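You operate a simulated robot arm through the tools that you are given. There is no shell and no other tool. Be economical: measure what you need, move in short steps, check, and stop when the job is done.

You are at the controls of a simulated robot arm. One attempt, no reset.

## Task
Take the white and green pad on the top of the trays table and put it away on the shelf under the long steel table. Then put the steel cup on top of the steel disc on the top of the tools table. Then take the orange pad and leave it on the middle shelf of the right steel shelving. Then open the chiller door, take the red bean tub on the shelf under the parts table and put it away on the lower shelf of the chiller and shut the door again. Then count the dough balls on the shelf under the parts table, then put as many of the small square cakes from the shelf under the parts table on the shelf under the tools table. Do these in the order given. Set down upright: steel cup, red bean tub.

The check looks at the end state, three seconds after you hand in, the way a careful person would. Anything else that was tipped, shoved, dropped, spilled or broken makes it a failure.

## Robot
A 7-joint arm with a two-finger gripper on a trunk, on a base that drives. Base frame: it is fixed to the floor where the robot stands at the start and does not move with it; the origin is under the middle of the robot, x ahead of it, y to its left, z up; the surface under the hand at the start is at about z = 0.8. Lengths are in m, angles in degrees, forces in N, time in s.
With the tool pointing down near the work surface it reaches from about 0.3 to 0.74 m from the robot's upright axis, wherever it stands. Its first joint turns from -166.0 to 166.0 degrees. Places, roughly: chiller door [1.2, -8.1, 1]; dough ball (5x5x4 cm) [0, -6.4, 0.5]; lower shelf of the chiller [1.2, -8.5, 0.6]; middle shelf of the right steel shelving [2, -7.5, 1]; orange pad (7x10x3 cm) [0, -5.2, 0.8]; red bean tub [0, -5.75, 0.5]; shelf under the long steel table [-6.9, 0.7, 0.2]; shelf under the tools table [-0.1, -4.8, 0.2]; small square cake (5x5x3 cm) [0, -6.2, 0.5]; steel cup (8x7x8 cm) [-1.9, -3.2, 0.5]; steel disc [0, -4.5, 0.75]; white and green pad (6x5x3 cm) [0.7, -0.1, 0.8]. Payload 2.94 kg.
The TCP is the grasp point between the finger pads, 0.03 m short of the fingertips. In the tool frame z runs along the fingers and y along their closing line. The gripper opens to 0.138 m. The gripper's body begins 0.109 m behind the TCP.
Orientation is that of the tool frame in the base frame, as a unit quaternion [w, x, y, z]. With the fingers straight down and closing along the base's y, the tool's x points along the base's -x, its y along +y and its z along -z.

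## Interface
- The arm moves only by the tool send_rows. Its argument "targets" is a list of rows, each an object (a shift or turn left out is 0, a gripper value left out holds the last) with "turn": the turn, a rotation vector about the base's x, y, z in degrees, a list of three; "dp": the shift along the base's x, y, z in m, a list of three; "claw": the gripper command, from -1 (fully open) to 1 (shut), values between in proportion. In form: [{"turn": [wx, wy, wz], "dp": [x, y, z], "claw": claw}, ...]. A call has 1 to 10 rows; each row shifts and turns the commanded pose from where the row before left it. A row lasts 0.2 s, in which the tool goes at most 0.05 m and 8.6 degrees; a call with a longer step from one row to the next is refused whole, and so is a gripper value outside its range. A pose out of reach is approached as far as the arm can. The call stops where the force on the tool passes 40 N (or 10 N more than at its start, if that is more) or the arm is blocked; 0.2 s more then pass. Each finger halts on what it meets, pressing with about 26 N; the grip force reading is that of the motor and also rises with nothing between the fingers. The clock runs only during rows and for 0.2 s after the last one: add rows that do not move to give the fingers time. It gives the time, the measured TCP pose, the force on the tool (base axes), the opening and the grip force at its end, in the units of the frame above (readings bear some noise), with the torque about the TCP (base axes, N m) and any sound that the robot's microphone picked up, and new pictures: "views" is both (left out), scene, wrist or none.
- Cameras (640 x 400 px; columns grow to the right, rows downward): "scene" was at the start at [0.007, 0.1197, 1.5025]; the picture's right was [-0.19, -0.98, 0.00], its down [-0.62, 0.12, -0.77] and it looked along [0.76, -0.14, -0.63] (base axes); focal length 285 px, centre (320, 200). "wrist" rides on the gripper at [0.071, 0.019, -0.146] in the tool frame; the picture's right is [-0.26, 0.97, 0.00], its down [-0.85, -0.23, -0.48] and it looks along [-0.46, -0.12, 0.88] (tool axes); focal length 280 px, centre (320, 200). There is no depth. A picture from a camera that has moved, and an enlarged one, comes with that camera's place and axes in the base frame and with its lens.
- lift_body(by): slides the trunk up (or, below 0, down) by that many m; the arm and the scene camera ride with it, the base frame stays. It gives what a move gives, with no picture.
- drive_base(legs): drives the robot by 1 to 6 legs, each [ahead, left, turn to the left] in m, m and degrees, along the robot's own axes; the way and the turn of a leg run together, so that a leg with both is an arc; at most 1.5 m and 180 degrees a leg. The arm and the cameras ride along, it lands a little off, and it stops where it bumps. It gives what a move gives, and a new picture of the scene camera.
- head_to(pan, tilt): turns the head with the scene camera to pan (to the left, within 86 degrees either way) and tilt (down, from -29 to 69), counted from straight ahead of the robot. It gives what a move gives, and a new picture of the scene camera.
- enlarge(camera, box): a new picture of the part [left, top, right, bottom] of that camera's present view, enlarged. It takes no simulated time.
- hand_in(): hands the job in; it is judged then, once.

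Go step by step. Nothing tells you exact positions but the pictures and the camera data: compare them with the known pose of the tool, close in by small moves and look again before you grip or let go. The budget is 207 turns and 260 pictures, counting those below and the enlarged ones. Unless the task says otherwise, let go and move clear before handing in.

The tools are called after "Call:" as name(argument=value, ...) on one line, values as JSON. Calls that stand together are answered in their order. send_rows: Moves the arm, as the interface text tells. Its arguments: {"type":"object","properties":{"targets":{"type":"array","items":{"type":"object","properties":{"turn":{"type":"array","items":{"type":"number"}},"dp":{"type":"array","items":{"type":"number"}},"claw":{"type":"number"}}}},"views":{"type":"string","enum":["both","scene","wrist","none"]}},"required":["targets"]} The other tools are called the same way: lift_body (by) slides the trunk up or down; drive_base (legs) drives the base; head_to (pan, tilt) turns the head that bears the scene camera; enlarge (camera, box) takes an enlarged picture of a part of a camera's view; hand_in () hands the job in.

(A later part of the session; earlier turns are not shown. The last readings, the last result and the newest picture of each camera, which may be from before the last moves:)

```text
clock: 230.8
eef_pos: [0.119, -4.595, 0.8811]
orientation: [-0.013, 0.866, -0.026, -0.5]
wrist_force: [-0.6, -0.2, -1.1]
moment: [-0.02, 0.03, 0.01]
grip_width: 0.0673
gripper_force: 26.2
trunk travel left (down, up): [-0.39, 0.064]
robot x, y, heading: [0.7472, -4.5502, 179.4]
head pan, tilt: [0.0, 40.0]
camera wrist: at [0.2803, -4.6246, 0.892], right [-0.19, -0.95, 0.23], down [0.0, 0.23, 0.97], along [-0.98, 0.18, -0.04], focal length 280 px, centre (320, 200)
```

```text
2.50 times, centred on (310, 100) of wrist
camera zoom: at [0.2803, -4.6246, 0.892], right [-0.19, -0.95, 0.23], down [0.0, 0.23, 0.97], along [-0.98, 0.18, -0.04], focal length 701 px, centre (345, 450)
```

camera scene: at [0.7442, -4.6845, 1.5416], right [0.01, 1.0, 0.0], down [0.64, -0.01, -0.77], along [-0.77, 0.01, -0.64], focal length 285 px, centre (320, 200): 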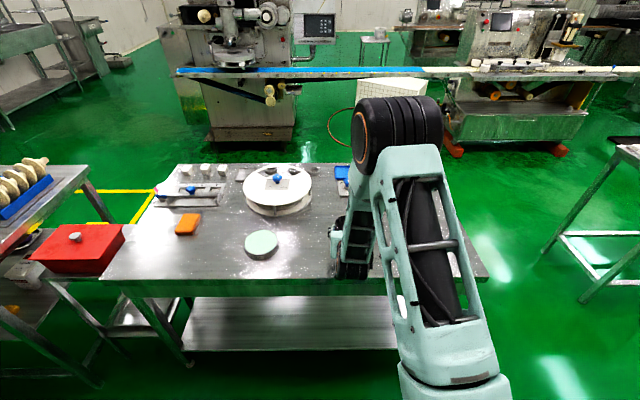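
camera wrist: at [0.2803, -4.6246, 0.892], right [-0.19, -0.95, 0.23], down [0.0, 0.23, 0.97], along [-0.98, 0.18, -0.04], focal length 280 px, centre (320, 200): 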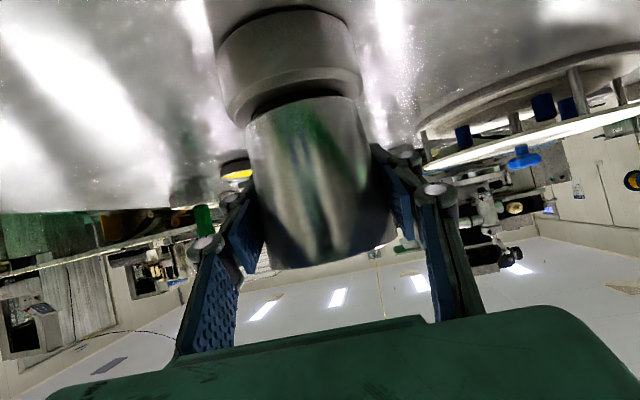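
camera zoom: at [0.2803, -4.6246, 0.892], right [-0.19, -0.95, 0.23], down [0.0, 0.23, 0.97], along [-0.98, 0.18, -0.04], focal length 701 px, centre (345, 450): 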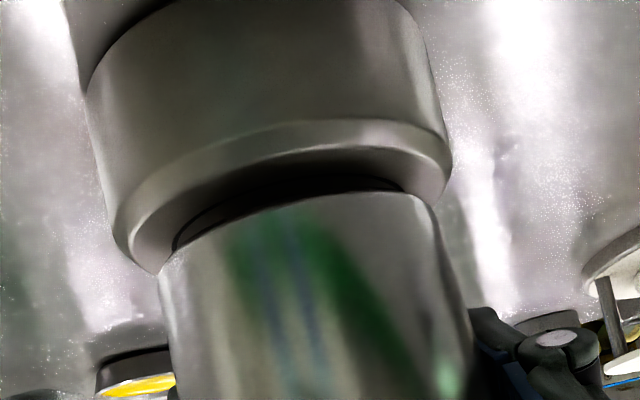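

Call:
send_rows(targets=[{"dp": [0, 0, -0.002]}, {"dp": [0, 0, -0.002]}, {"dp": [0, 0, -0.002]}, {}], views="none")

Call:
enlarge(camera="wrist", box=[190, 20, 430, 180])

```text
clock: 231.8
eef_pos: [0.1188, -4.596, 0.8757]
orientation: [-0.014, 0.864, -0.027, -0.502]
wrist_force: [-1.0, -0.8, 3.5]
moment: [-0.13, 0.08, -0.01]
grip_width: 0.0672
gripper_force: 26.3
trunk travel left (down, up): [-0.39, 0.064]
robot x, y, heading: [0.7475, -4.5472, 179.2]
head pan, tilt: [0.0, 40.0]
```

```text
2.50 times, centred on (310, 100) of wrist
camera zoom: at [0.2803, -4.6247, 0.8865], right [-0.19, -0.95, 0.23], down [0.01, 0.23, 0.97], along [-0.98, 0.18, -0.04], focal length 701 px, centre (345, 450)
```

zoom: 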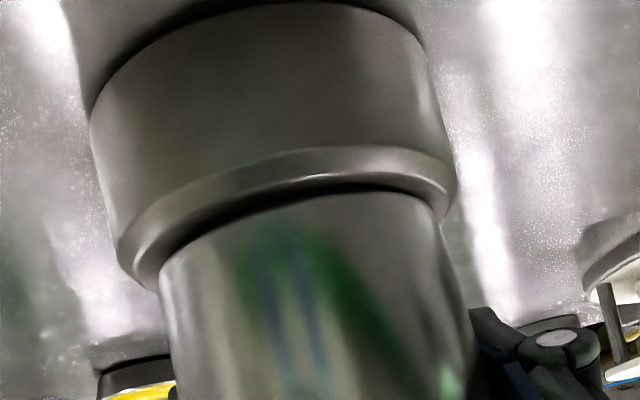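

It's touching (about 5 N up). I'm opening the fingers slowly.

Call:
send_rows(targets=[{"claw": 0.0}, {"claw": -0.1}, {"claw": -0.3}, {"claw": -0.5}, {"claw": -0.5}], views="wrist")

```text
clock: 233.1
eef_pos: [0.12, -4.5953, 0.8745]
orientation: [-0.014, 0.865, -0.027, -0.5]
wrist_force: [-0.2, -0.2, -0.1]
moment: [0.0, 0.03, 0.01]
grip_width: 0.1036
gripper_force: 0.0
trunk travel left (down, up): [-0.39, 0.064]
robot x, y, heading: [0.75, -4.5512, 179.3]
head pan, tilt: [0.0, 40.0]
camera wrist: at [0.2808, -4.6247, 0.8858], right [-0.19, -0.95, 0.23], down [0.0, 0.23, 0.97], along [-0.98, 0.18, -0.04], focal length 280 px, centre (320, 200)
```

wrist: 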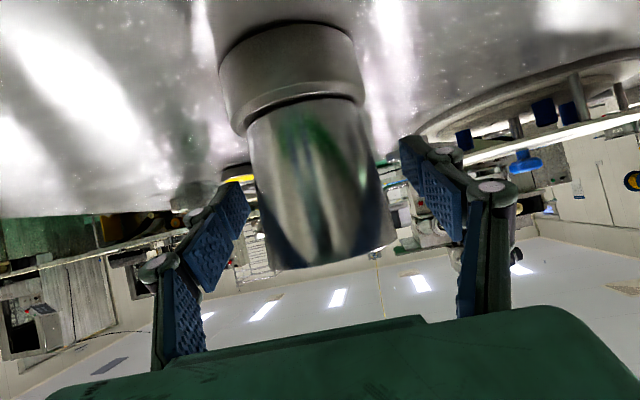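

The cup is standing on the disc. I'm backing the fingers straight out.

Call:
send_rows(targets=[{"dp": [0.03, -0.002, 0]}, {"dp": [0.04, -0.002, 0]}, {"dp": [0.03, -0.002, 0.01]}, {}])

```text
clock: 234.1
eef_pos: [0.2208, -4.6019, 0.8855]
orientation: [-0.013, 0.866, -0.026, -0.499]
wrist_force: [0.1, 1.0, 0.0]
moment: [-0.01, 0.0, 0.0]
grip_width: 0.1034
gripper_force: 0.0
trunk travel left (down, up): [-0.39, 0.064]
robot x, y, heading: [0.7458, -4.5509, 179.4]
head pan, tilt: [0.0, 40.0]
camera scene: at [0.7444, -4.6844, 1.5416], right [0.01, 1.0, 0.0], down [0.64, -0.01, -0.77], along [-0.77, 0.01, -0.64], focal length 285 px, centre (320, 200)
camera wrist: at [0.3816, -4.6313, 0.8962], right [-0.19, -0.95, 0.23], down [0.0, 0.23, 0.97], along [-0.98, 0.18, -0.04], focal length 280 px, centre (320, 200)
```

scene: 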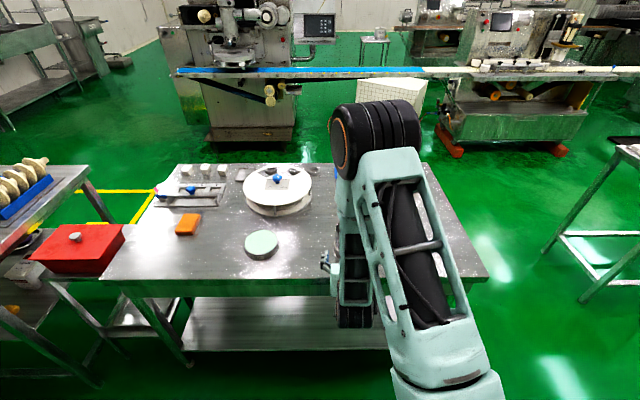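
wrist: 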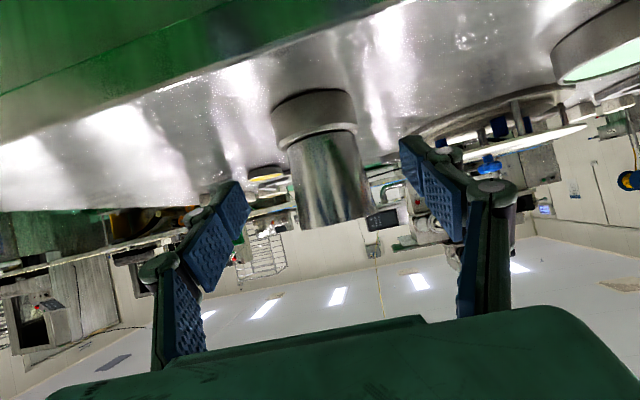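

The cup is standing cleanly on the disc. Next is the orange pad; I'm zooming in to read its orientation.

Call:
enlarge(camera="scene", box=[130, 150, 330, 280])

Call:
drive_base(legs=[[-0.2, 0, 0]])

```text
3.08 times, centred on (230, 215) of scene
camera zoom: at [0.7444, -4.6844, 1.5416], right [0.01, 1.0, 0.0], down [0.64, -0.01, -0.77], along [-0.77, 0.01, -0.64], focal length 876 px, centre (597, 154)
```

zoom: 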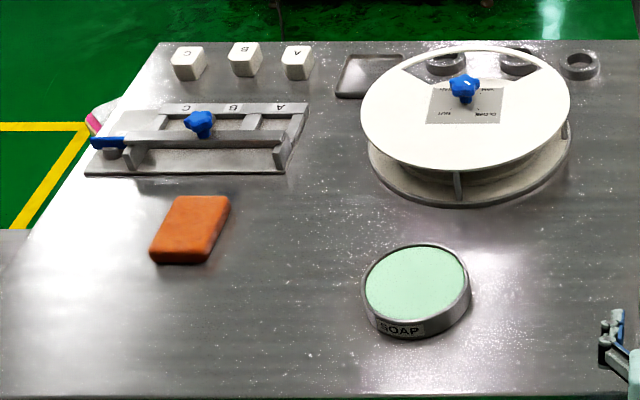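

```text
clock: 235.7
eef_pos: [0.4217, -4.6039, 0.8858]
orientation: [-0.014, 0.866, -0.027, -0.5]
wrist_force: [0.2, -0.2, 0.6]
moment: [-0.02, 0.02, 0.0]
grip_width: 0.1038
gripper_force: 0.0
trunk travel left (down, up): [-0.39, 0.064]
robot x, y, heading: [0.9459, -4.5498, 179.2]
head pan, tilt: [0.0, 40.0]
camera scene: at [0.9454, -4.6866, 1.5416], right [0.01, 1.0, 0.0], down [0.64, -0.01, -0.77], along [-0.77, 0.01, -0.64], focal length 285 px, centre (320, 200)
```

scene: 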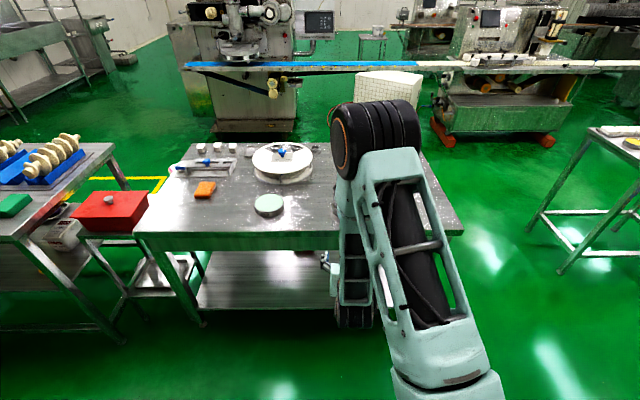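

The orange pad is aligned with the axes: centre (0.007, -5.147), 10 cm along x and 6–7 cm along y. I'm sidestepping to it and setting a 45° tilt, so the pad stays flat when I place it on the shelving.

Call:
drive_base(legs=[[0, 0.57, 0.5]])

Call:
send_rows(targets=[{"turn": [0, -7.5, 0], "dp": [0, 0, 0.02], "claw": -1}, {"turn": [0, -7.5, 0], "dp": [0, 0, 0.02]}, {"dp": [0, 0, 0.02]}, {}])

```text
clock: 241.2
eef_pos: [0.417, -5.1881, 0.8858]
orientation: [-0.011, 0.866, -0.022, -0.5]
wrist_force: [0.4, -0.2, 0.4]
moment: [-0.01, 0.03, 0.0]
grip_width: 0.1039
gripper_force: 0.0
trunk travel left (down, up): [-0.39, 0.064]
robot x, y, heading: [0.9467, -5.1303, 180.2]
head pan, tilt: [0.0, 40.0]
camera scene: at [0.9426, -5.2657, 1.5416], right [0.0, 1.0, 0.0], down [0.64, 0.0, -0.77], along [-0.77, 0.0, -0.64], focal length 285 px, centre (320, 200)
```

scene: 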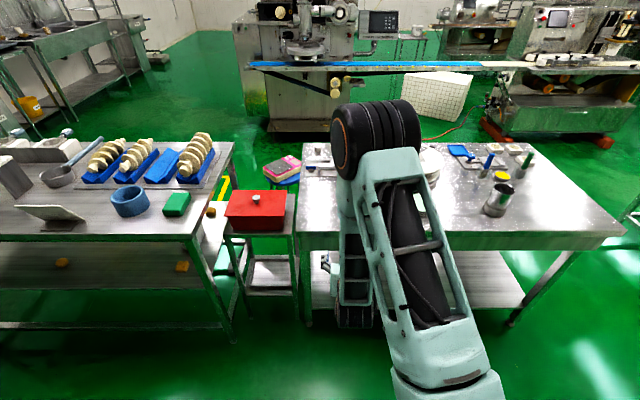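

```text
clock: 242.2
eef_pos: [0.4181, -5.1884, 0.9458]
orientation: [-0.013, 0.924, -0.02, -0.383]
wrist_force: [-0.5, -0.6, -0.2]
moment: [-0.01, -0.01, -0.01]
grip_width: 0.138
gripper_force: 0.0
trunk travel left (down, up): [-0.39, 0.064]
robot x, y, heading: [0.9429, -5.1323, 180.1]
head pan, tilt: [0.0, 40.0]
camera scene: at [0.9426, -5.2657, 1.5416], right [0.0, 1.0, 0.0], down [0.64, 0.0, -0.77], along [-0.77, 0.0, -0.64], focal length 285 px, centre (320, 200)
camera wrist: at [0.5699, -5.2159, 0.9979], right [-0.23, -0.96, 0.18], down [-0.25, 0.23, 0.94], along [-0.94, 0.17, -0.3], focal length 280 px, centre (320, 200)
```

scene: 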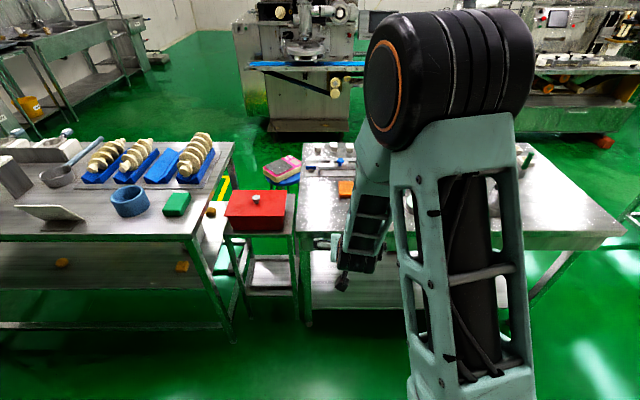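
wrist: 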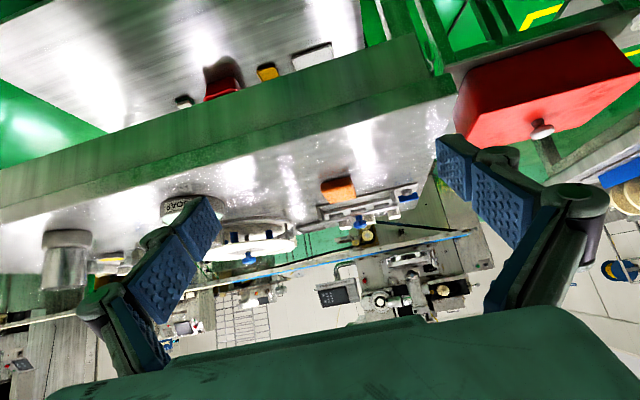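

I'm driving forward 0.25 m with the hand at z 0.95 and looking again.

Call:
drive_base(legs=[[0.25, 0, 0]])

Call:
send_rows(targets=[{"dp": [-0.02, 0.03, -0.02]}, {"dp": [-0.04, 0.01, -0.02]}, {"dp": [-0.04, 0, -0.02]}, {}])

```text
clock: 244.0
eef_pos: [0.1674, -5.1841, 0.9467]
orientation: [-0.015, 0.923, -0.024, -0.383]
wrist_force: [-0.6, 0.4, -0.1]
moment: [0.02, -0.03, 0.02]
grip_width: 0.1378
gripper_force: 0.1
trunk travel left (down, up): [-0.39, 0.064]
robot x, y, heading: [0.6944, -5.1278, 179.5]
head pan, tilt: [0.0, 40.0]
camera scene: at [0.6908, -5.2644, 1.5416], right [0.01, 1.0, 0.0], down [0.64, -0.01, -0.77], along [-0.77, 0.01, -0.64], focal length 285 px, centre (320, 200)
```

scene: 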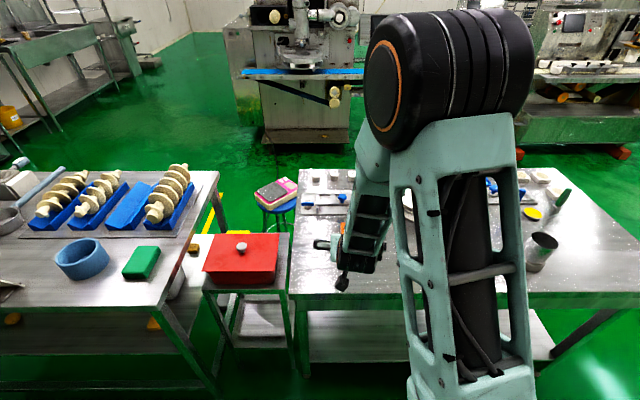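

```text
clock: 245.0
eef_pos: [0.0667, -5.1424, 0.8861]
orientation: [-0.015, 0.924, -0.024, -0.382]
wrist_force: [-0.9, -1.0, 0.3]
moment: [0.0, 0.01, 0.03]
grip_width: 0.138
gripper_force: 0.1
trunk travel left (down, up): [-0.39, 0.064]
robot x, y, heading: [0.6953, -5.128, 179.4]
head pan, tilt: [0.0, 40.0]
camera scene: at [0.6911, -5.2644, 1.5416], right [0.01, 1.0, 0.0], down [0.64, -0.01, -0.77], along [-0.77, 0.01, -0.64], focal length 285 px, centre (320, 200)
camera wrist: at [0.2193, -5.1703, 0.9373], right [-0.24, -0.95, 0.18], down [-0.25, 0.24, 0.94], along [-0.94, 0.18, -0.3], focal length 280 px, centre (320, 200)
```

scene: 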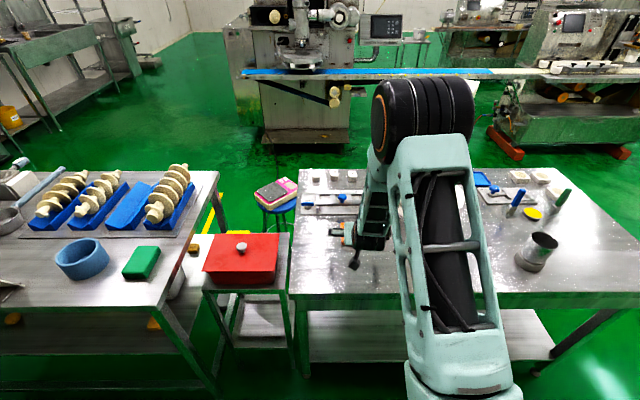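
wrist: 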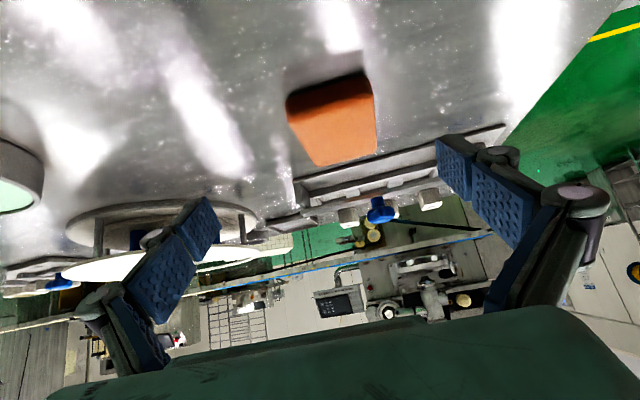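

Call:
send_rows(targets=[{"dp": [-0.02, -0.006, -0.008]}, {"dp": [-0.02, -0.004, -0.012]}, {"dp": [0, 0, -0.014]}, {}], views="wrist")

```text
clock: 246.0
eef_pos: [0.0266, -5.1517, 0.8516]
orientation: [-0.015, 0.924, -0.024, -0.382]
wrist_force: [-0.4, -0.7, -0.1]
moment: [0.01, 0.01, -0.01]
grip_width: 0.1379
gripper_force: 0.1
trunk travel left (down, up): [-0.39, 0.064]
robot x, y, heading: [0.695, -5.1296, 179.4]
head pan, tilt: [0.0, 40.0]
camera wrist: at [0.1794, -5.1813, 0.9041], right [-0.24, -0.95, 0.18], down [-0.25, 0.24, 0.94], along [-0.94, 0.18, -0.3], focal length 280 px, centre (320, 200)
```

wrist: 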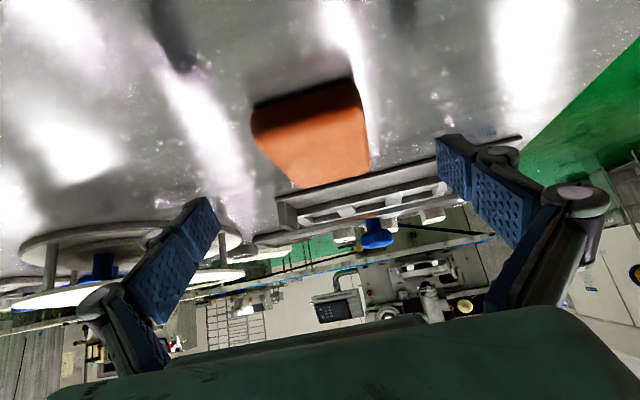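

Call:
send_rows(targets=[{"dp": [-0.005, -0.006, -0.006]}, {"dp": [-0.004, 0, -0.006]}, {}], views="both")

Call:
enlarge(camera="scene", box=[290, 190, 410, 290])

```text
clock: 246.8
eef_pos: [0.0184, -5.1595, 0.8394]
orientation: [-0.016, 0.923, -0.025, -0.383]
wrist_force: [0.0, 0.6, -0.3]
moment: [-0.01, -0.01, 0.01]
grip_width: 0.1381
gripper_force: 0.0
trunk travel left (down, up): [-0.39, 0.064]
robot x, y, heading: [0.6921, -5.1308, 179.4]
head pan, tilt: [0.0, 40.0]
camera scene: at [0.6912, -5.2643, 1.5416], right [0.01, 1.0, 0.0], down [0.64, -0.01, -0.77], along [-0.77, 0.01, -0.64], focal length 285 px, centre (320, 200)
camera wrist: at [0.1704, -5.1886, 0.8918], right [-0.24, -0.95, 0.18], down [-0.25, 0.24, 0.94], along [-0.94, 0.18, -0.3], focal length 280 px, centre (320, 200)
```

scene: 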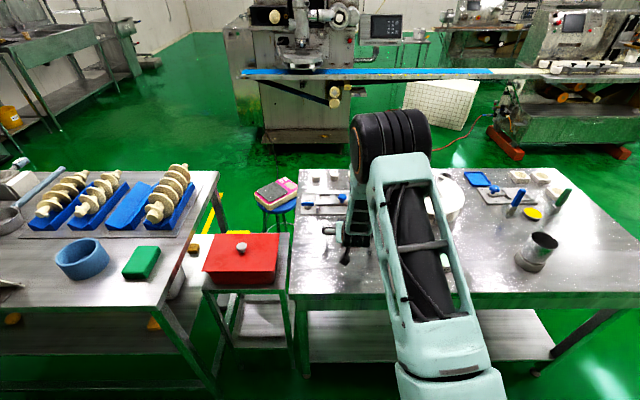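
wrist: 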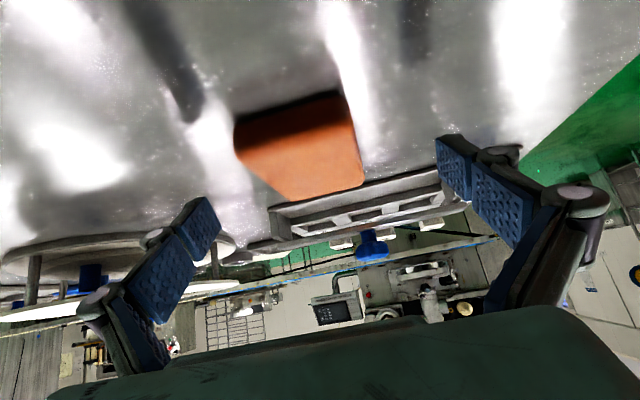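

```text
4.00 times, centred on (350, 240) of scene
camera zoom: at [0.6912, -5.2643, 1.5416], right [0.01, 1.0, 0.0], down [0.64, -0.01, -0.77], along [-0.77, 0.01, -0.64], focal length 1138 px, centre (200, 40)
```

zoom: 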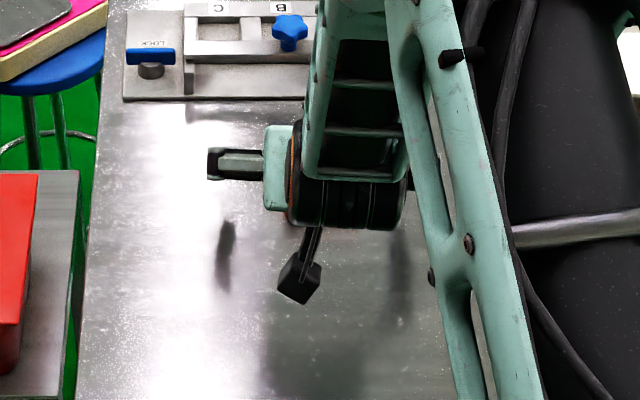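

Judging by the reflections, the fingertips are still above the table, so it's a bit lower than I assumed. I'm lowering further in small steps.

Call:
send_rows(targets=[{"dp": [-0.004, 0.003, -0.006]}, {"dp": [-0.004, 0.002, -0.006]}, {"dp": [0, 0, -0.004]}, {}], views="wrist")

```text
clock: 247.8
eef_pos: [0.0098, -5.1552, 0.8234]
orientation: [-0.016, 0.923, -0.025, -0.383]
wrist_force: [0.0, -0.2, 0.0]
moment: [-0.01, 0.01, -0.03]
grip_width: 0.1379
gripper_force: 0.1
trunk travel left (down, up): [-0.39, 0.064]
robot x, y, heading: [0.6956, -5.1305, 179.7]
head pan, tilt: [0.0, 40.0]
camera wrist: at [0.1622, -5.1832, 0.8751], right [-0.24, -0.95, 0.18], down [-0.25, 0.24, 0.94], along [-0.94, 0.18, -0.29], focal length 280 px, centre (320, 200)
```

wrist: 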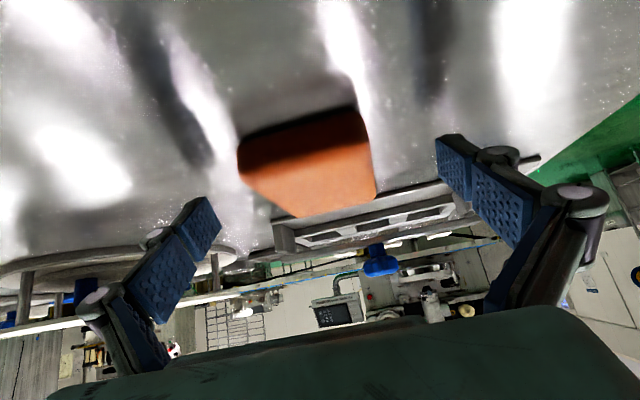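

Call:
send_rows(targets=[{"dp": [-0.004, 0.006, -0.006]}, {"claw": 0}, {"claw": 1}, {"claw": 1}, {"claw": 1}], views="wrist")

```text
clock: 248.9
eef_pos: [-0.0007, -5.1602, 0.8291]
orientation: [-0.009, 0.919, -0.02, -0.394]
wrist_force: [2.8, -4.9, 17.9]
moment: [-0.34, -0.07, 0.24]
grip_width: 0.0641
gripper_force: 26.4
trunk travel left (down, up): [-0.39, 0.064]
robot x, y, heading: [0.6967, -5.1286, 179.7]
head pan, tilt: [0.0, 40.0]
stopped in row 5: the force on the tool passed its limit at 50 N (the readings are from after the stop); the commanded pose is now the measured one
camera wrist: at [0.1536, -5.1864, 0.8765], right [-0.22, -0.96, 0.19], down [-0.23, 0.24, 0.94], along [-0.95, 0.16, -0.27], focal length 280 px, centre (320, 200)
```

wrist: 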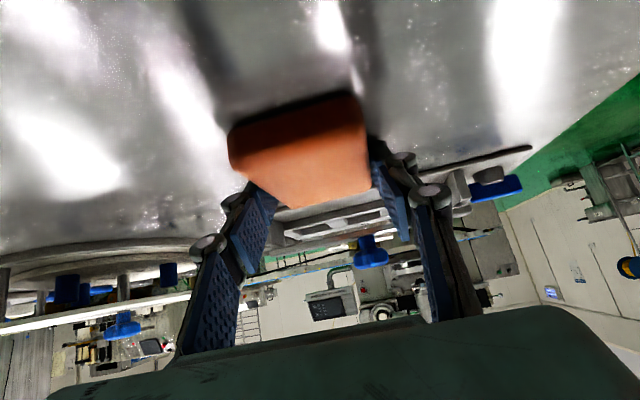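

The pad is gripped at 64 mm wide. I'm lifting it clear.

Call:
send_rows(targets=[{"dp": [0, 0, 0.01], "claw": 1}, {"dp": [0, 0, 0.03]}, {"dp": [0, 0, 0.04]}, {"dp": [0.02, 0, 0.04]}, {"dp": [0.04, 0, 0.02]}, {"dp": [0.04, 0, 0.02]}, {}], views="both")

Call:
drive_base(legs=[[-0.4, 0, 0]])

Call:
head_to(pan=80, tilt=25)

```text
clock: 250.5
eef_pos: [0.0997, -5.1583, 0.9853]
orientation: [-0.01, 0.921, -0.02, -0.389]
wrist_force: [-0.4, -0.1, -0.4]
moment: [-0.01, -0.01, -0.01]
grip_width: 0.0637
gripper_force: 25.8
trunk travel left (down, up): [-0.39, 0.064]
robot x, y, heading: [0.6945, -5.135, 179.5]
head pan, tilt: [0.0, 40.0]
camera scene: at [0.6915, -5.2647, 1.5416], right [0.01, 1.0, 0.0], down [0.64, 0.0, -0.77], along [-0.77, 0.01, -0.64], focal length 285 px, centre (320, 200)
camera wrist: at [0.253, -5.1858, 1.0345], right [-0.23, -0.96, 0.19], down [-0.24, 0.24, 0.94], along [-0.94, 0.17, -0.28], focal length 280 px, centre (320, 200)
```

scene: 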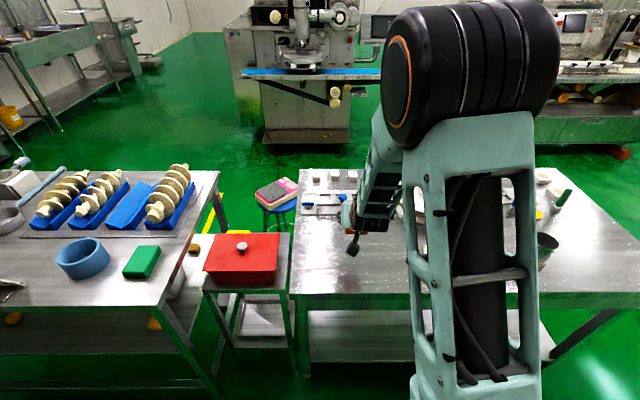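
wrist: 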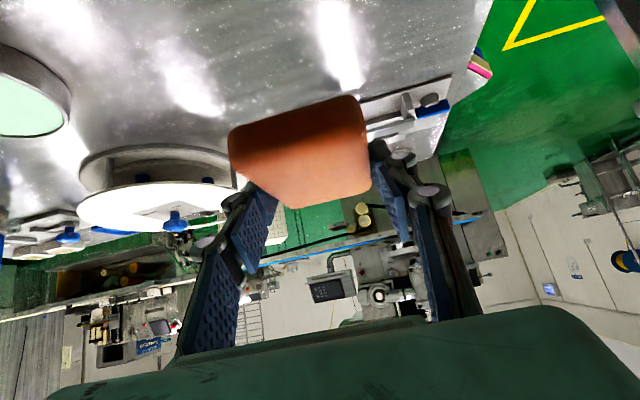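

```text
clock: 253.0
eef_pos: [0.4989, -5.1638, 0.9847]
orientation: [-0.009, 0.921, -0.018, -0.389]
wrist_force: [0.1, 0.6, 0.4]
moment: [-0.02, -0.01, 0.04]
grip_width: 0.0637
gripper_force: 26.1
trunk travel left (down, up): [-0.39, 0.064]
robot x, y, heading: [1.0936, -5.13, 179.9]
head pan, tilt: [0.0, 40.0]
camera scene: at [1.0921, -5.2666, 1.5416], right [0.0, 1.0, 0.0], down [0.64, 0.0, -0.77], along [-0.77, 0.0, -0.64], focal length 285 px, centre (320, 200)
```

scene: 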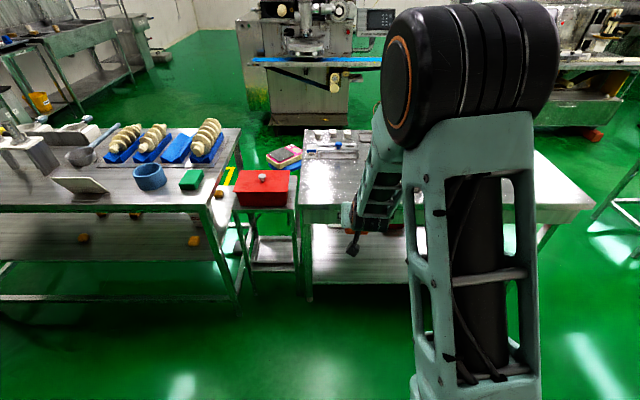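

```text
clock: 254.5
eef_pos: [0.4985, -5.1645, 0.9849]
orientation: [-0.009, 0.921, -0.018, -0.389]
wrist_force: [-0.2, 0.2, -0.2]
moment: [0.0, 0.0, 0.02]
grip_width: 0.0639
gripper_force: 26.0
trunk travel left (down, up): [-0.39, 0.064]
robot x, y, heading: [1.0949, -5.132, 180.0]
head pan, tilt: [80.0, 25.0]
camera scene: at [1.1605, -5.3574, 1.5649], right [-0.98, 0.18, 0.0], down [0.07, 0.42, -0.91], along [-0.16, -0.89, -0.42], focal length 285 px, centre (320, 200)
```

scene: 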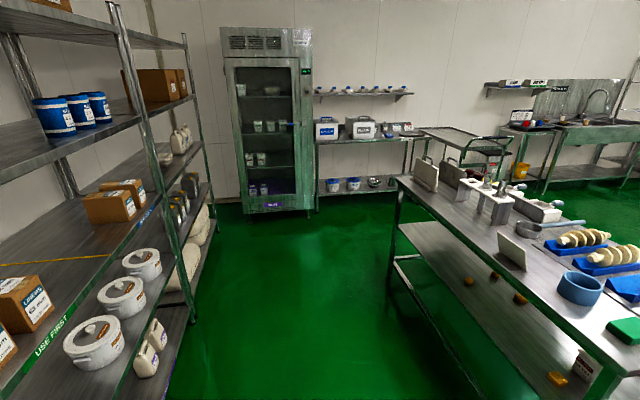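

The right-hand shelving runs along the east side at x ≈ 1.8, with the chiller beyond it. I'm turning south and looking at the shelving.

Call:
drive_base(legs=[[0, 0, 90], [0.8, 0, 0]])

Call:
head_to(pan=50, tilt=20)

```text
clock: 262.6
eef_pos: [1.1116, -6.525, 0.9839]
orientation: [0.267, 0.668, 0.635, -0.282]
wrist_force: [0.5, 0.0, -0.3]
moment: [0.01, 0.0, -0.02]
grip_width: 0.0635
gripper_force: 25.8
trunk travel left (down, up): [-0.39, 0.064]
robot x, y, heading: [1.0896, -5.93, -90.8]
head pan, tilt: [80.0, 25.0]
camera scene: at [1.3173, -5.8683, 1.5649], right [-0.19, -0.98, 0.0], down [-0.42, 0.08, -0.91], along [0.89, -0.17, -0.42], focal length 285 px, centre (320, 200)
```

scene: 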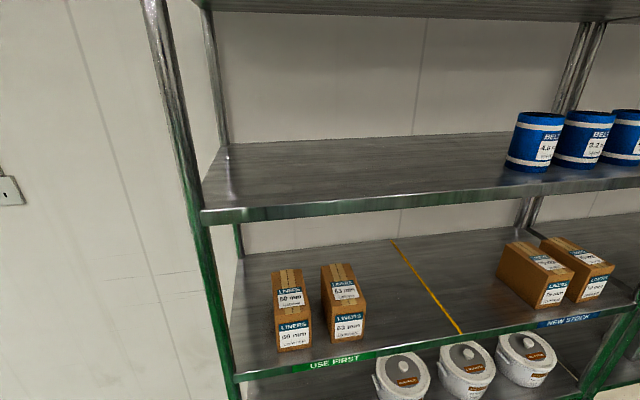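

```text
clock: 263.6
eef_pos: [1.1121, -6.5252, 0.9845]
orientation: [0.267, 0.668, 0.634, -0.284]
wrist_force: [0.6, 0.6, -1.5]
moment: [-0.01, -0.02, 0.0]
grip_width: 0.0634
gripper_force: 25.9
trunk travel left (down, up): [-0.39, 0.064]
robot x, y, heading: [1.0902, -5.9311, -91.1]
head pan, tilt: [50.0, 20.0]
camera scene: at [1.2974, -5.9117, 1.573], right [-0.65, -0.76, 0.0], down [-0.26, 0.22, -0.94], along [0.71, -0.61, -0.34], focal length 285 px, centre (320, 200)
```

scene: 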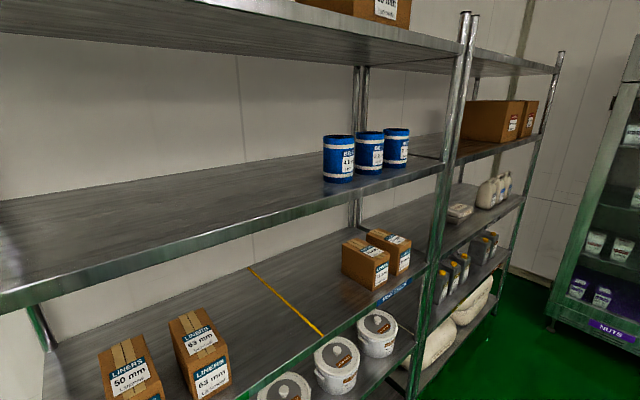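

The middle shelf of the right unit, with white bottles at about z 1.0, is beyond the post. I'm driving south, turning to face it, and looking.

Call:
drive_base(legs=[[0.95, -0.17, 1], [0, 0, 90]])

Call:
head_to(pan=-25, tilt=25)

```text
clock: 272.5
eef_pos: [1.4987, -6.8458, 0.9838]
orientation: [0.389, 0.014, 0.921, -0.007]
wrist_force: [-0.3, -0.2, 0.1]
moment: [-0.02, 0.0, -0.01]
grip_width: 0.0639
gripper_force: 25.9
trunk travel left (down, up): [-0.39, 0.064]
robot x, y, heading: [0.9017, -6.8825, 0.1]
head pan, tilt: [50.0, 20.0]
camera scene: at [0.8859, -6.6746, 1.573], right [0.77, -0.64, 0.0], down [-0.22, -0.26, -0.94], along [0.6, 0.72, -0.34], focal length 285 px, centre (320, 200)
```

scene: 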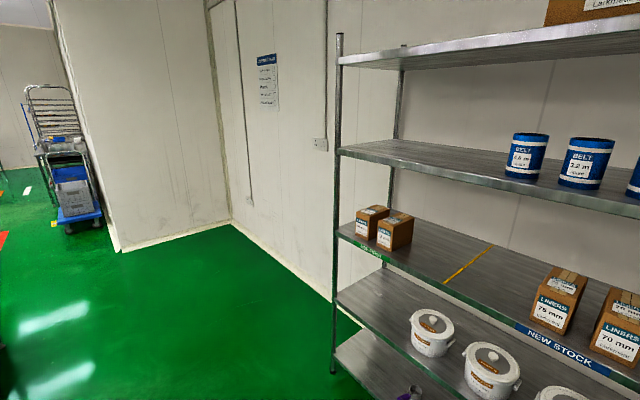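

```text
clock: 273.9
eef_pos: [1.4996, -6.845, 0.9841]
orientation: [0.389, 0.014, 0.921, -0.007]
wrist_force: [-0.5, -0.5, -0.1]
moment: [0.0, 0.0, 0.02]
grip_width: 0.0637
gripper_force: 26.0
trunk travel left (down, up): [-0.39, 0.064]
robot x, y, heading: [0.909, -6.8822, 0.2]
head pan, tilt: [-25.0, 25.0]
camera scene: at [0.9102, -6.7847, 1.5649], right [-0.42, -0.91, 0.0], down [-0.38, 0.18, -0.91], along [0.82, -0.38, -0.42], focal length 285 px, centre (320, 200)
```

scene: 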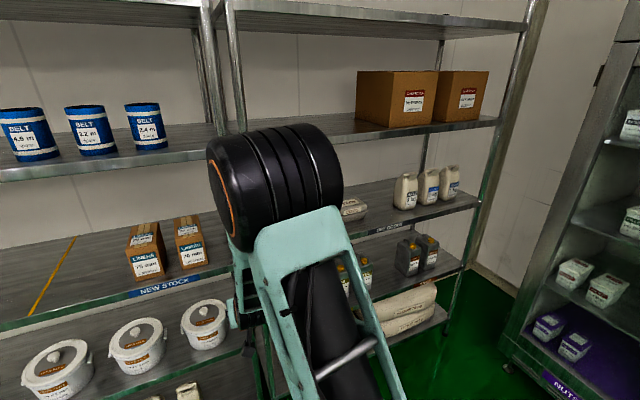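

The right unit spans y ≈ -6.92 to -8.0 with its front at x ≈ 1.74. Its middle shelf is at z ≈ 0.95, and the shelf above is at about 1.35. I'm aiming for the free left part at y ≈ -7.15, so I'm moving sideways and looking at that spot.

Call:
drive_base(legs=[[0, -0.3, 0]])

Call:
head_to(pan=10, tilt=25)

Call:
send_rows(targets=[{"dp": [0, 0, 0.03]}, {"dp": [0, 0, 0.03]}, {}], views="wrist")

```text
clock: 277.2
eef_pos: [1.5007, -7.1456, 0.9842]
orientation: [0.389, 0.014, 0.921, -0.008]
wrist_force: [-0.5, 0.1, 0.4]
moment: [0.01, 0.01, -0.02]
grip_width: 0.0637
gripper_force: 25.9
trunk travel left (down, up): [-0.39, 0.064]
robot x, y, heading: [0.905, -7.1841, 0.5]
head pan, tilt: [-25.0, 25.0]
camera scene: at [0.912, -7.0866, 1.5649], right [-0.42, -0.91, 0.0], down [-0.38, 0.18, -0.91], along [0.82, -0.38, -0.42], focal length 285 px, centre (320, 200)
```

scene: 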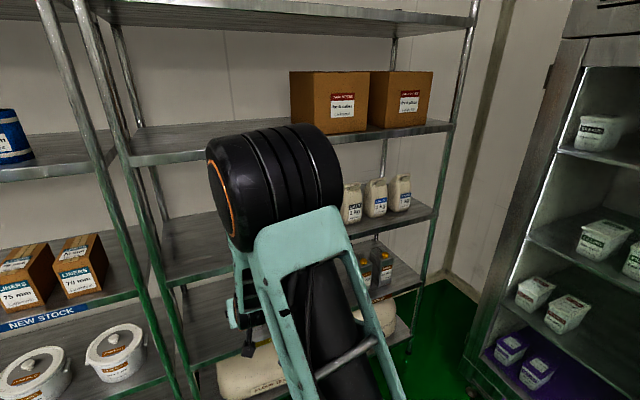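

```text
clock: 278.2
eef_pos: [1.5006, -7.1465, 0.9848]
orientation: [0.389, 0.014, 0.921, -0.007]
wrist_force: [-0.2, 0.2, -0.5]
moment: [-0.02, 0.02, 0.01]
grip_width: 0.0636
gripper_force: 25.9
trunk travel left (down, up): [-0.39, 0.064]
robot x, y, heading: [0.9043, -7.1794, 0.5]
head pan, tilt: [10.0, 25.0]
camera scene: at [0.9189, -7.0316, 1.5649], right [0.18, -0.98, 0.0], down [-0.42, -0.08, -0.91], along [0.89, 0.16, -0.42], focal length 285 px, centre (320, 200)
```

scene: 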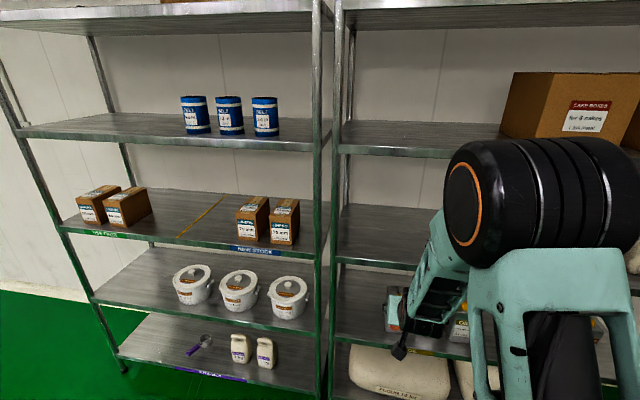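

```text
clock: 279.0
eef_pos: [1.5016, -7.1462, 1.0438]
orientation: [0.389, 0.014, 0.921, -0.007]
wrist_force: [0.3, 0.2, -0.3]
moment: [0.01, 0.0, 0.0]
grip_width: 0.0636
gripper_force: 25.6
trunk travel left (down, up): [-0.39, 0.064]
robot x, y, heading: [0.9055, -7.182, 0.4]
head pan, tilt: [10.0, 25.0]
camera wrist: at [1.3483, -7.1222, 1.094], right [0.21, 0.96, 0.19], down [0.24, -0.24, 0.94], along [0.95, -0.15, -0.28], focal length 280 px, centre (320, 200)
```

wrist: 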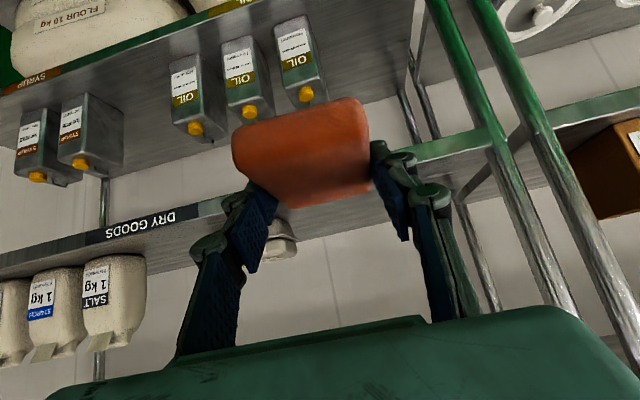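

The left part of the "DRY GOODS" shelf is free. I'm driving in 0.30 m with the pad about 5 cm above the shelf.

Call:
drive_base(legs=[[0.3, 0, 0]])

Call:
send_rows(targets=[{"dp": [0.01, 0, 0]}, {}])

```text
clock: 281.0
eef_pos: [1.7968, -7.1402, 1.0439]
orientation: [0.389, 0.012, 0.921, -0.007]
wrist_force: [0.1, -0.5, -0.5]
moment: [0.01, 0.01, 0.0]
grip_width: 0.0637
gripper_force: 25.8
trunk travel left (down, up): [-0.39, 0.064]
robot x, y, heading: [1.2024, -7.1824, 0.7]
head pan, tilt: [10.0, 25.0]
camera scene: at [1.2138, -7.0285, 1.5649], right [0.19, -0.98, 0.0], down [-0.42, -0.08, -0.91], along [0.89, 0.17, -0.42], focal length 285 px, centre (320, 200)
```

scene: 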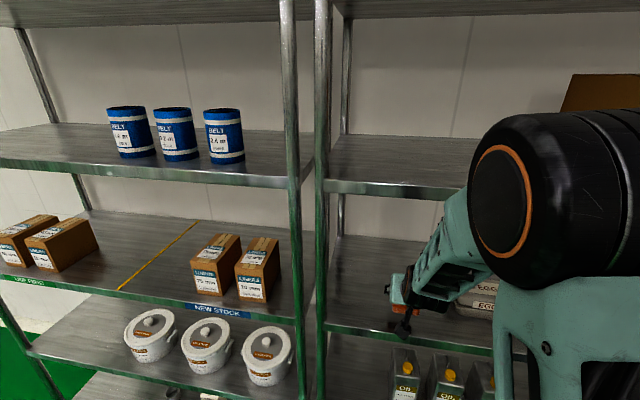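

```text
clock: 281.6
eef_pos: [1.8062, -7.1402, 1.0438]
orientation: [0.389, 0.011, 0.921, -0.005]
wrist_force: [-0.7, -0.5, 0.1]
moment: [0.0, 0.0, 0.03]
grip_width: 0.0639
gripper_force: 26.0
trunk travel left (down, up): [-0.39, 0.064]
robot x, y, heading: [1.2004, -7.1815, 0.4]
head pan, tilt: [10.0, 25.0]
camera scene: at [1.2134, -7.0285, 1.5649], right [0.19, -0.98, 0.0], down [-0.42, -0.08, -0.91], along [0.89, 0.17, -0.42], focal length 285 px, centre (320, 200)
camera wrist: at [1.6526, -7.1175, 1.0936], right [0.21, 0.96, 0.19], down [0.24, -0.23, 0.94], along [0.95, -0.15, -0.28], focal length 280 px, centre (320, 200)
```

scene: 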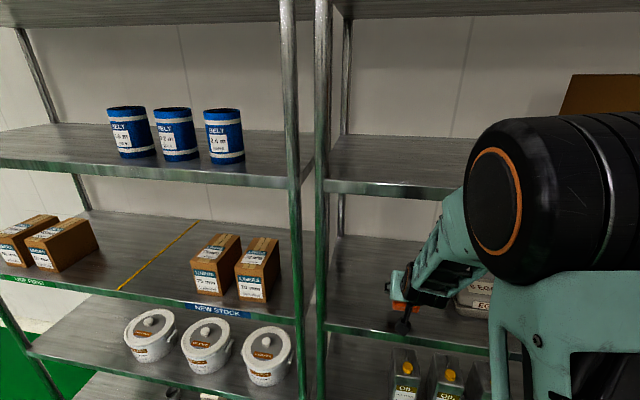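
wrist: 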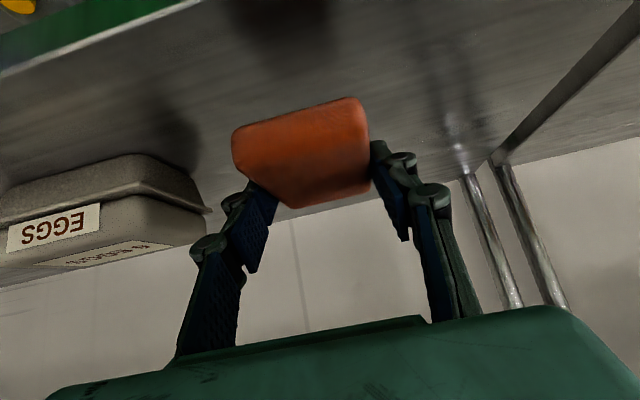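

The pad is well inside the shelf edge and clear of the egg box. I'm lowering it.

Call:
send_rows(targets=[{"dp": [0.01, 0, -0.02]}, {"dp": [0, 0, -0.016]}, {"dp": [0, 0, -0.006]}, {}])

```text
clock: 282.6
eef_pos: [1.8165, -7.1404, 1.0014]
orientation: [0.389, 0.012, 0.921, -0.007]
wrist_force: [-0.2, 0.6, -1.1]
moment: [0.02, 0.0, -0.06]
grip_width: 0.0637
gripper_force: 26.0
trunk travel left (down, up): [-0.39, 0.064]
robot x, y, heading: [1.2026, -7.1792, 0.7]
head pan, tilt: [10.0, 25.0]
camera scene: at [1.2134, -7.0285, 1.5649], right [0.19, -0.98, 0.0], down [-0.42, -0.08, -0.91], along [0.89, 0.17, -0.42], focal length 285 px, centre (320, 200)
camera wrist: at [1.6636, -7.1173, 1.052], right [0.21, 0.96, 0.19], down [0.24, -0.23, 0.94], along [0.95, -0.15, -0.28], focal length 280 px, centre (320, 200)
```

scene: 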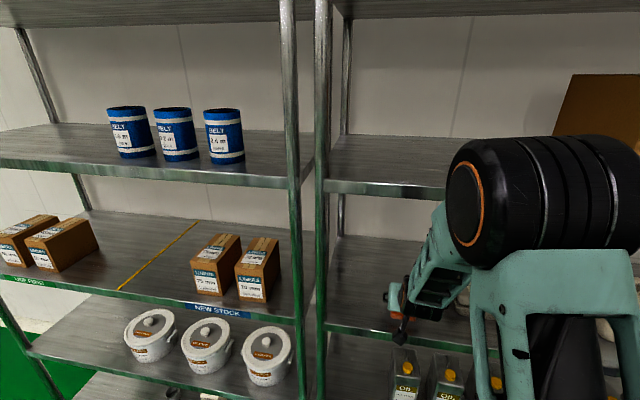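
wrist: 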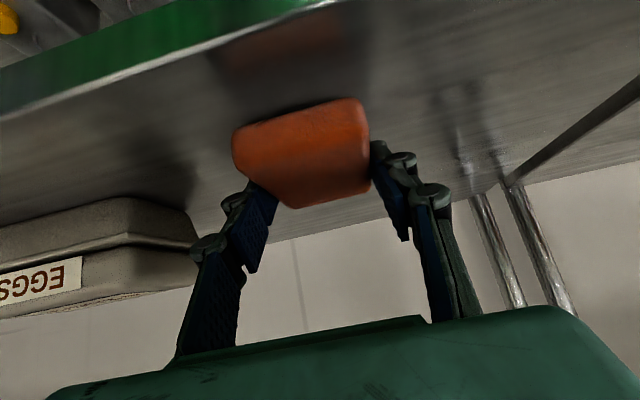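

Call:
send_rows(targets=[{"dp": [0, 0, -0.006]}, {"dp": [0, 0, -0.004]}, {"dp": [0, 0, -0.003]}, {}], views="wrist")

```text
clock: 283.6
eef_pos: [1.8167, -7.1396, 0.9894]
orientation: [0.389, 0.011, 0.921, -0.006]
wrist_force: [0.8, -0.5, 0.0]
moment: [0.02, -0.01, -0.04]
grip_width: 0.0637
gripper_force: 26.0
trunk travel left (down, up): [-0.39, 0.064]
robot x, y, heading: [1.2023, -7.1763, 0.8]
head pan, tilt: [10.0, 25.0]
camera wrist: at [1.6635, -7.117, 1.039], right [0.21, 0.96, 0.19], down [0.24, -0.23, 0.94], along [0.95, -0.15, -0.28], focal length 280 px, centre (320, 200)
```

wrist: 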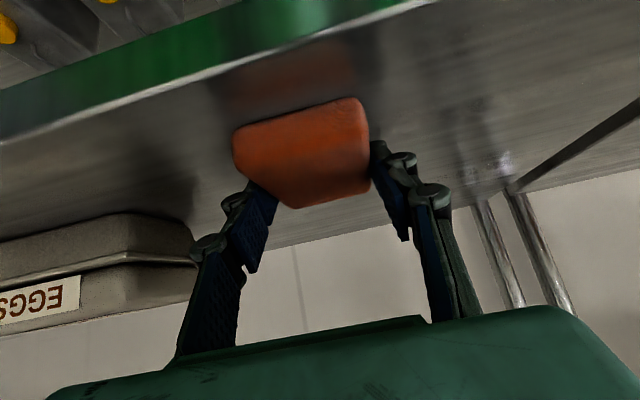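

Call:
send_rows(targets=[{"dp": [0, 0, -0.003]}, {"dp": [0, 0, -0.003]}, {"dp": [0, 0, -0.002]}, {}], views="wrist")

```text
clock: 284.6
eef_pos: [1.8163, -7.14, 0.9874]
orientation: [0.396, 0.012, 0.918, -0.006]
wrist_force: [-6.2, -0.5, 38.8]
moment: [0.09, 0.11, 0.16]
grip_width: 0.0638
gripper_force: 25.7
trunk travel left (down, up): [-0.39, 0.064]
robot x, y, heading: [1.2005, -7.181, 0.5]
head pan, tilt: [10.0, 25.0]
camera wrist: at [1.6627, -7.117, 1.0357], right [0.2, 0.96, 0.19], down [0.23, -0.24, 0.94], along [0.95, -0.15, -0.27], focal length 280 px, centre (320, 200)
```

wrist: 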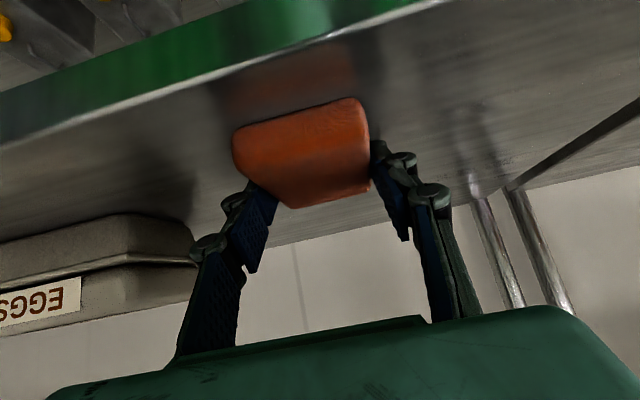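

It's firmly on the shelf at 39 N, so I'm relaxing up a few mm and opening.

Call:
send_rows(targets=[{"dp": [0, 0, 0.004]}, {"claw": 0.0}, {"claw": -0.3}, {"claw": -0.5}, {"claw": -0.5}], views="wrist")

```text
clock: 285.8
eef_pos: [1.8146, -7.1392, 0.9825]
orientation: [0.388, 0.011, 0.922, -0.006]
wrist_force: [-0.3, -0.5, 0.6]
moment: [0.02, 0.08, 0.04]
grip_width: 0.1039
gripper_force: 0.1
trunk travel left (down, up): [-0.39, 0.064]
robot x, y, heading: [1.2009, -7.1781, 0.4]
head pan, tilt: [10.0, 25.0]
camera wrist: at [1.6622, -7.1167, 1.0338], right [0.21, 0.96, 0.18], down [0.25, -0.23, 0.94], along [0.95, -0.15, -0.29], focal length 280 px, centre (320, 200)
```

wrist: 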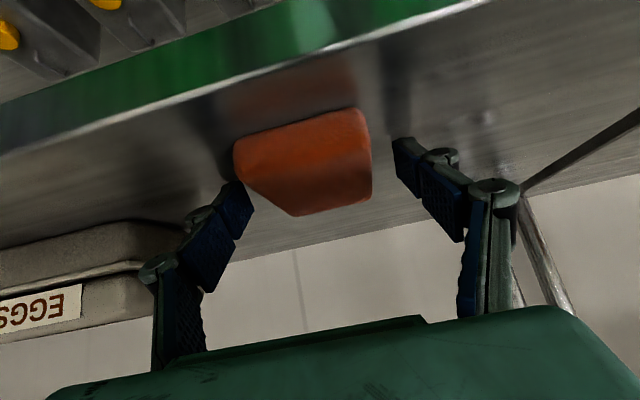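

Released. I'm backing out along the tool axis.

Call:
send_rows(targets=[{"dp": [-0.02, -0.002, 0.015]}, {"dp": [-0.03, 0, 0.025]}, {"dp": [-0.04, 0, 0.02]}, {"dp": [-0.04, 0, 0]}, {}], views="wrist")

Call:
drive_base(legs=[[-0.3, 0, 0]])

```text
clock: 287.0
eef_pos: [1.6844, -7.1412, 1.0439]
orientation: [0.389, 0.012, 0.921, -0.007]
wrist_force: [0.5, 0.6, 0.3]
moment: [-0.02, 0.02, -0.01]
grip_width: 0.1035
gripper_force: 0.1
trunk travel left (down, up): [-0.39, 0.064]
robot x, y, heading: [1.1971, -7.1801, 0.6]
head pan, tilt: [10.0, 25.0]
camera wrist: at [1.5321, -7.1183, 1.0943], right [0.21, 0.96, 0.19], down [0.24, -0.23, 0.94], along [0.95, -0.15, -0.28], focal length 280 px, centre (320, 200)
```

wrist: 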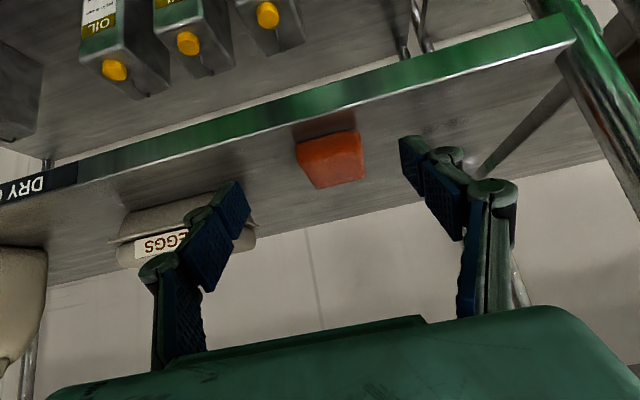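

```text
clock: 289.1
eef_pos: [1.3782, -7.1467, 1.0452]
orientation: [0.389, 0.012, 0.921, -0.006]
wrist_force: [0.5, -0.2, -0.3]
moment: [-0.04, 0.0, 0.0]
grip_width: 0.1032
gripper_force: 0.1
trunk travel left (down, up): [-0.39, 0.064]
robot x, y, heading: [0.8949, -7.1822, 0.5]
head pan, tilt: [10.0, 25.0]
camera scene: at [0.9063, -7.0318, 1.5649], right [0.18, -0.98, 0.0], down [-0.42, -0.08, -0.91], along [0.89, 0.17, -0.42], focal length 285 px, centre (320, 200)
```

scene: 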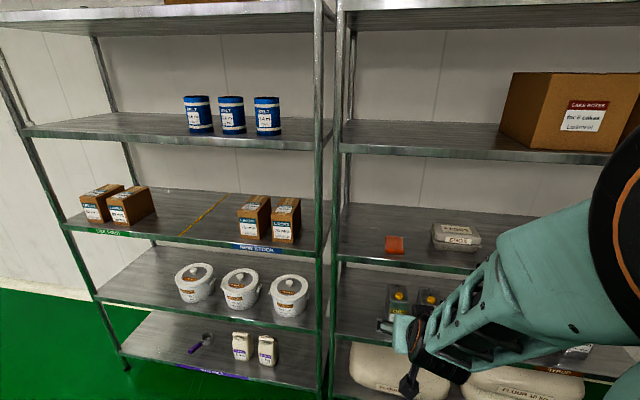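

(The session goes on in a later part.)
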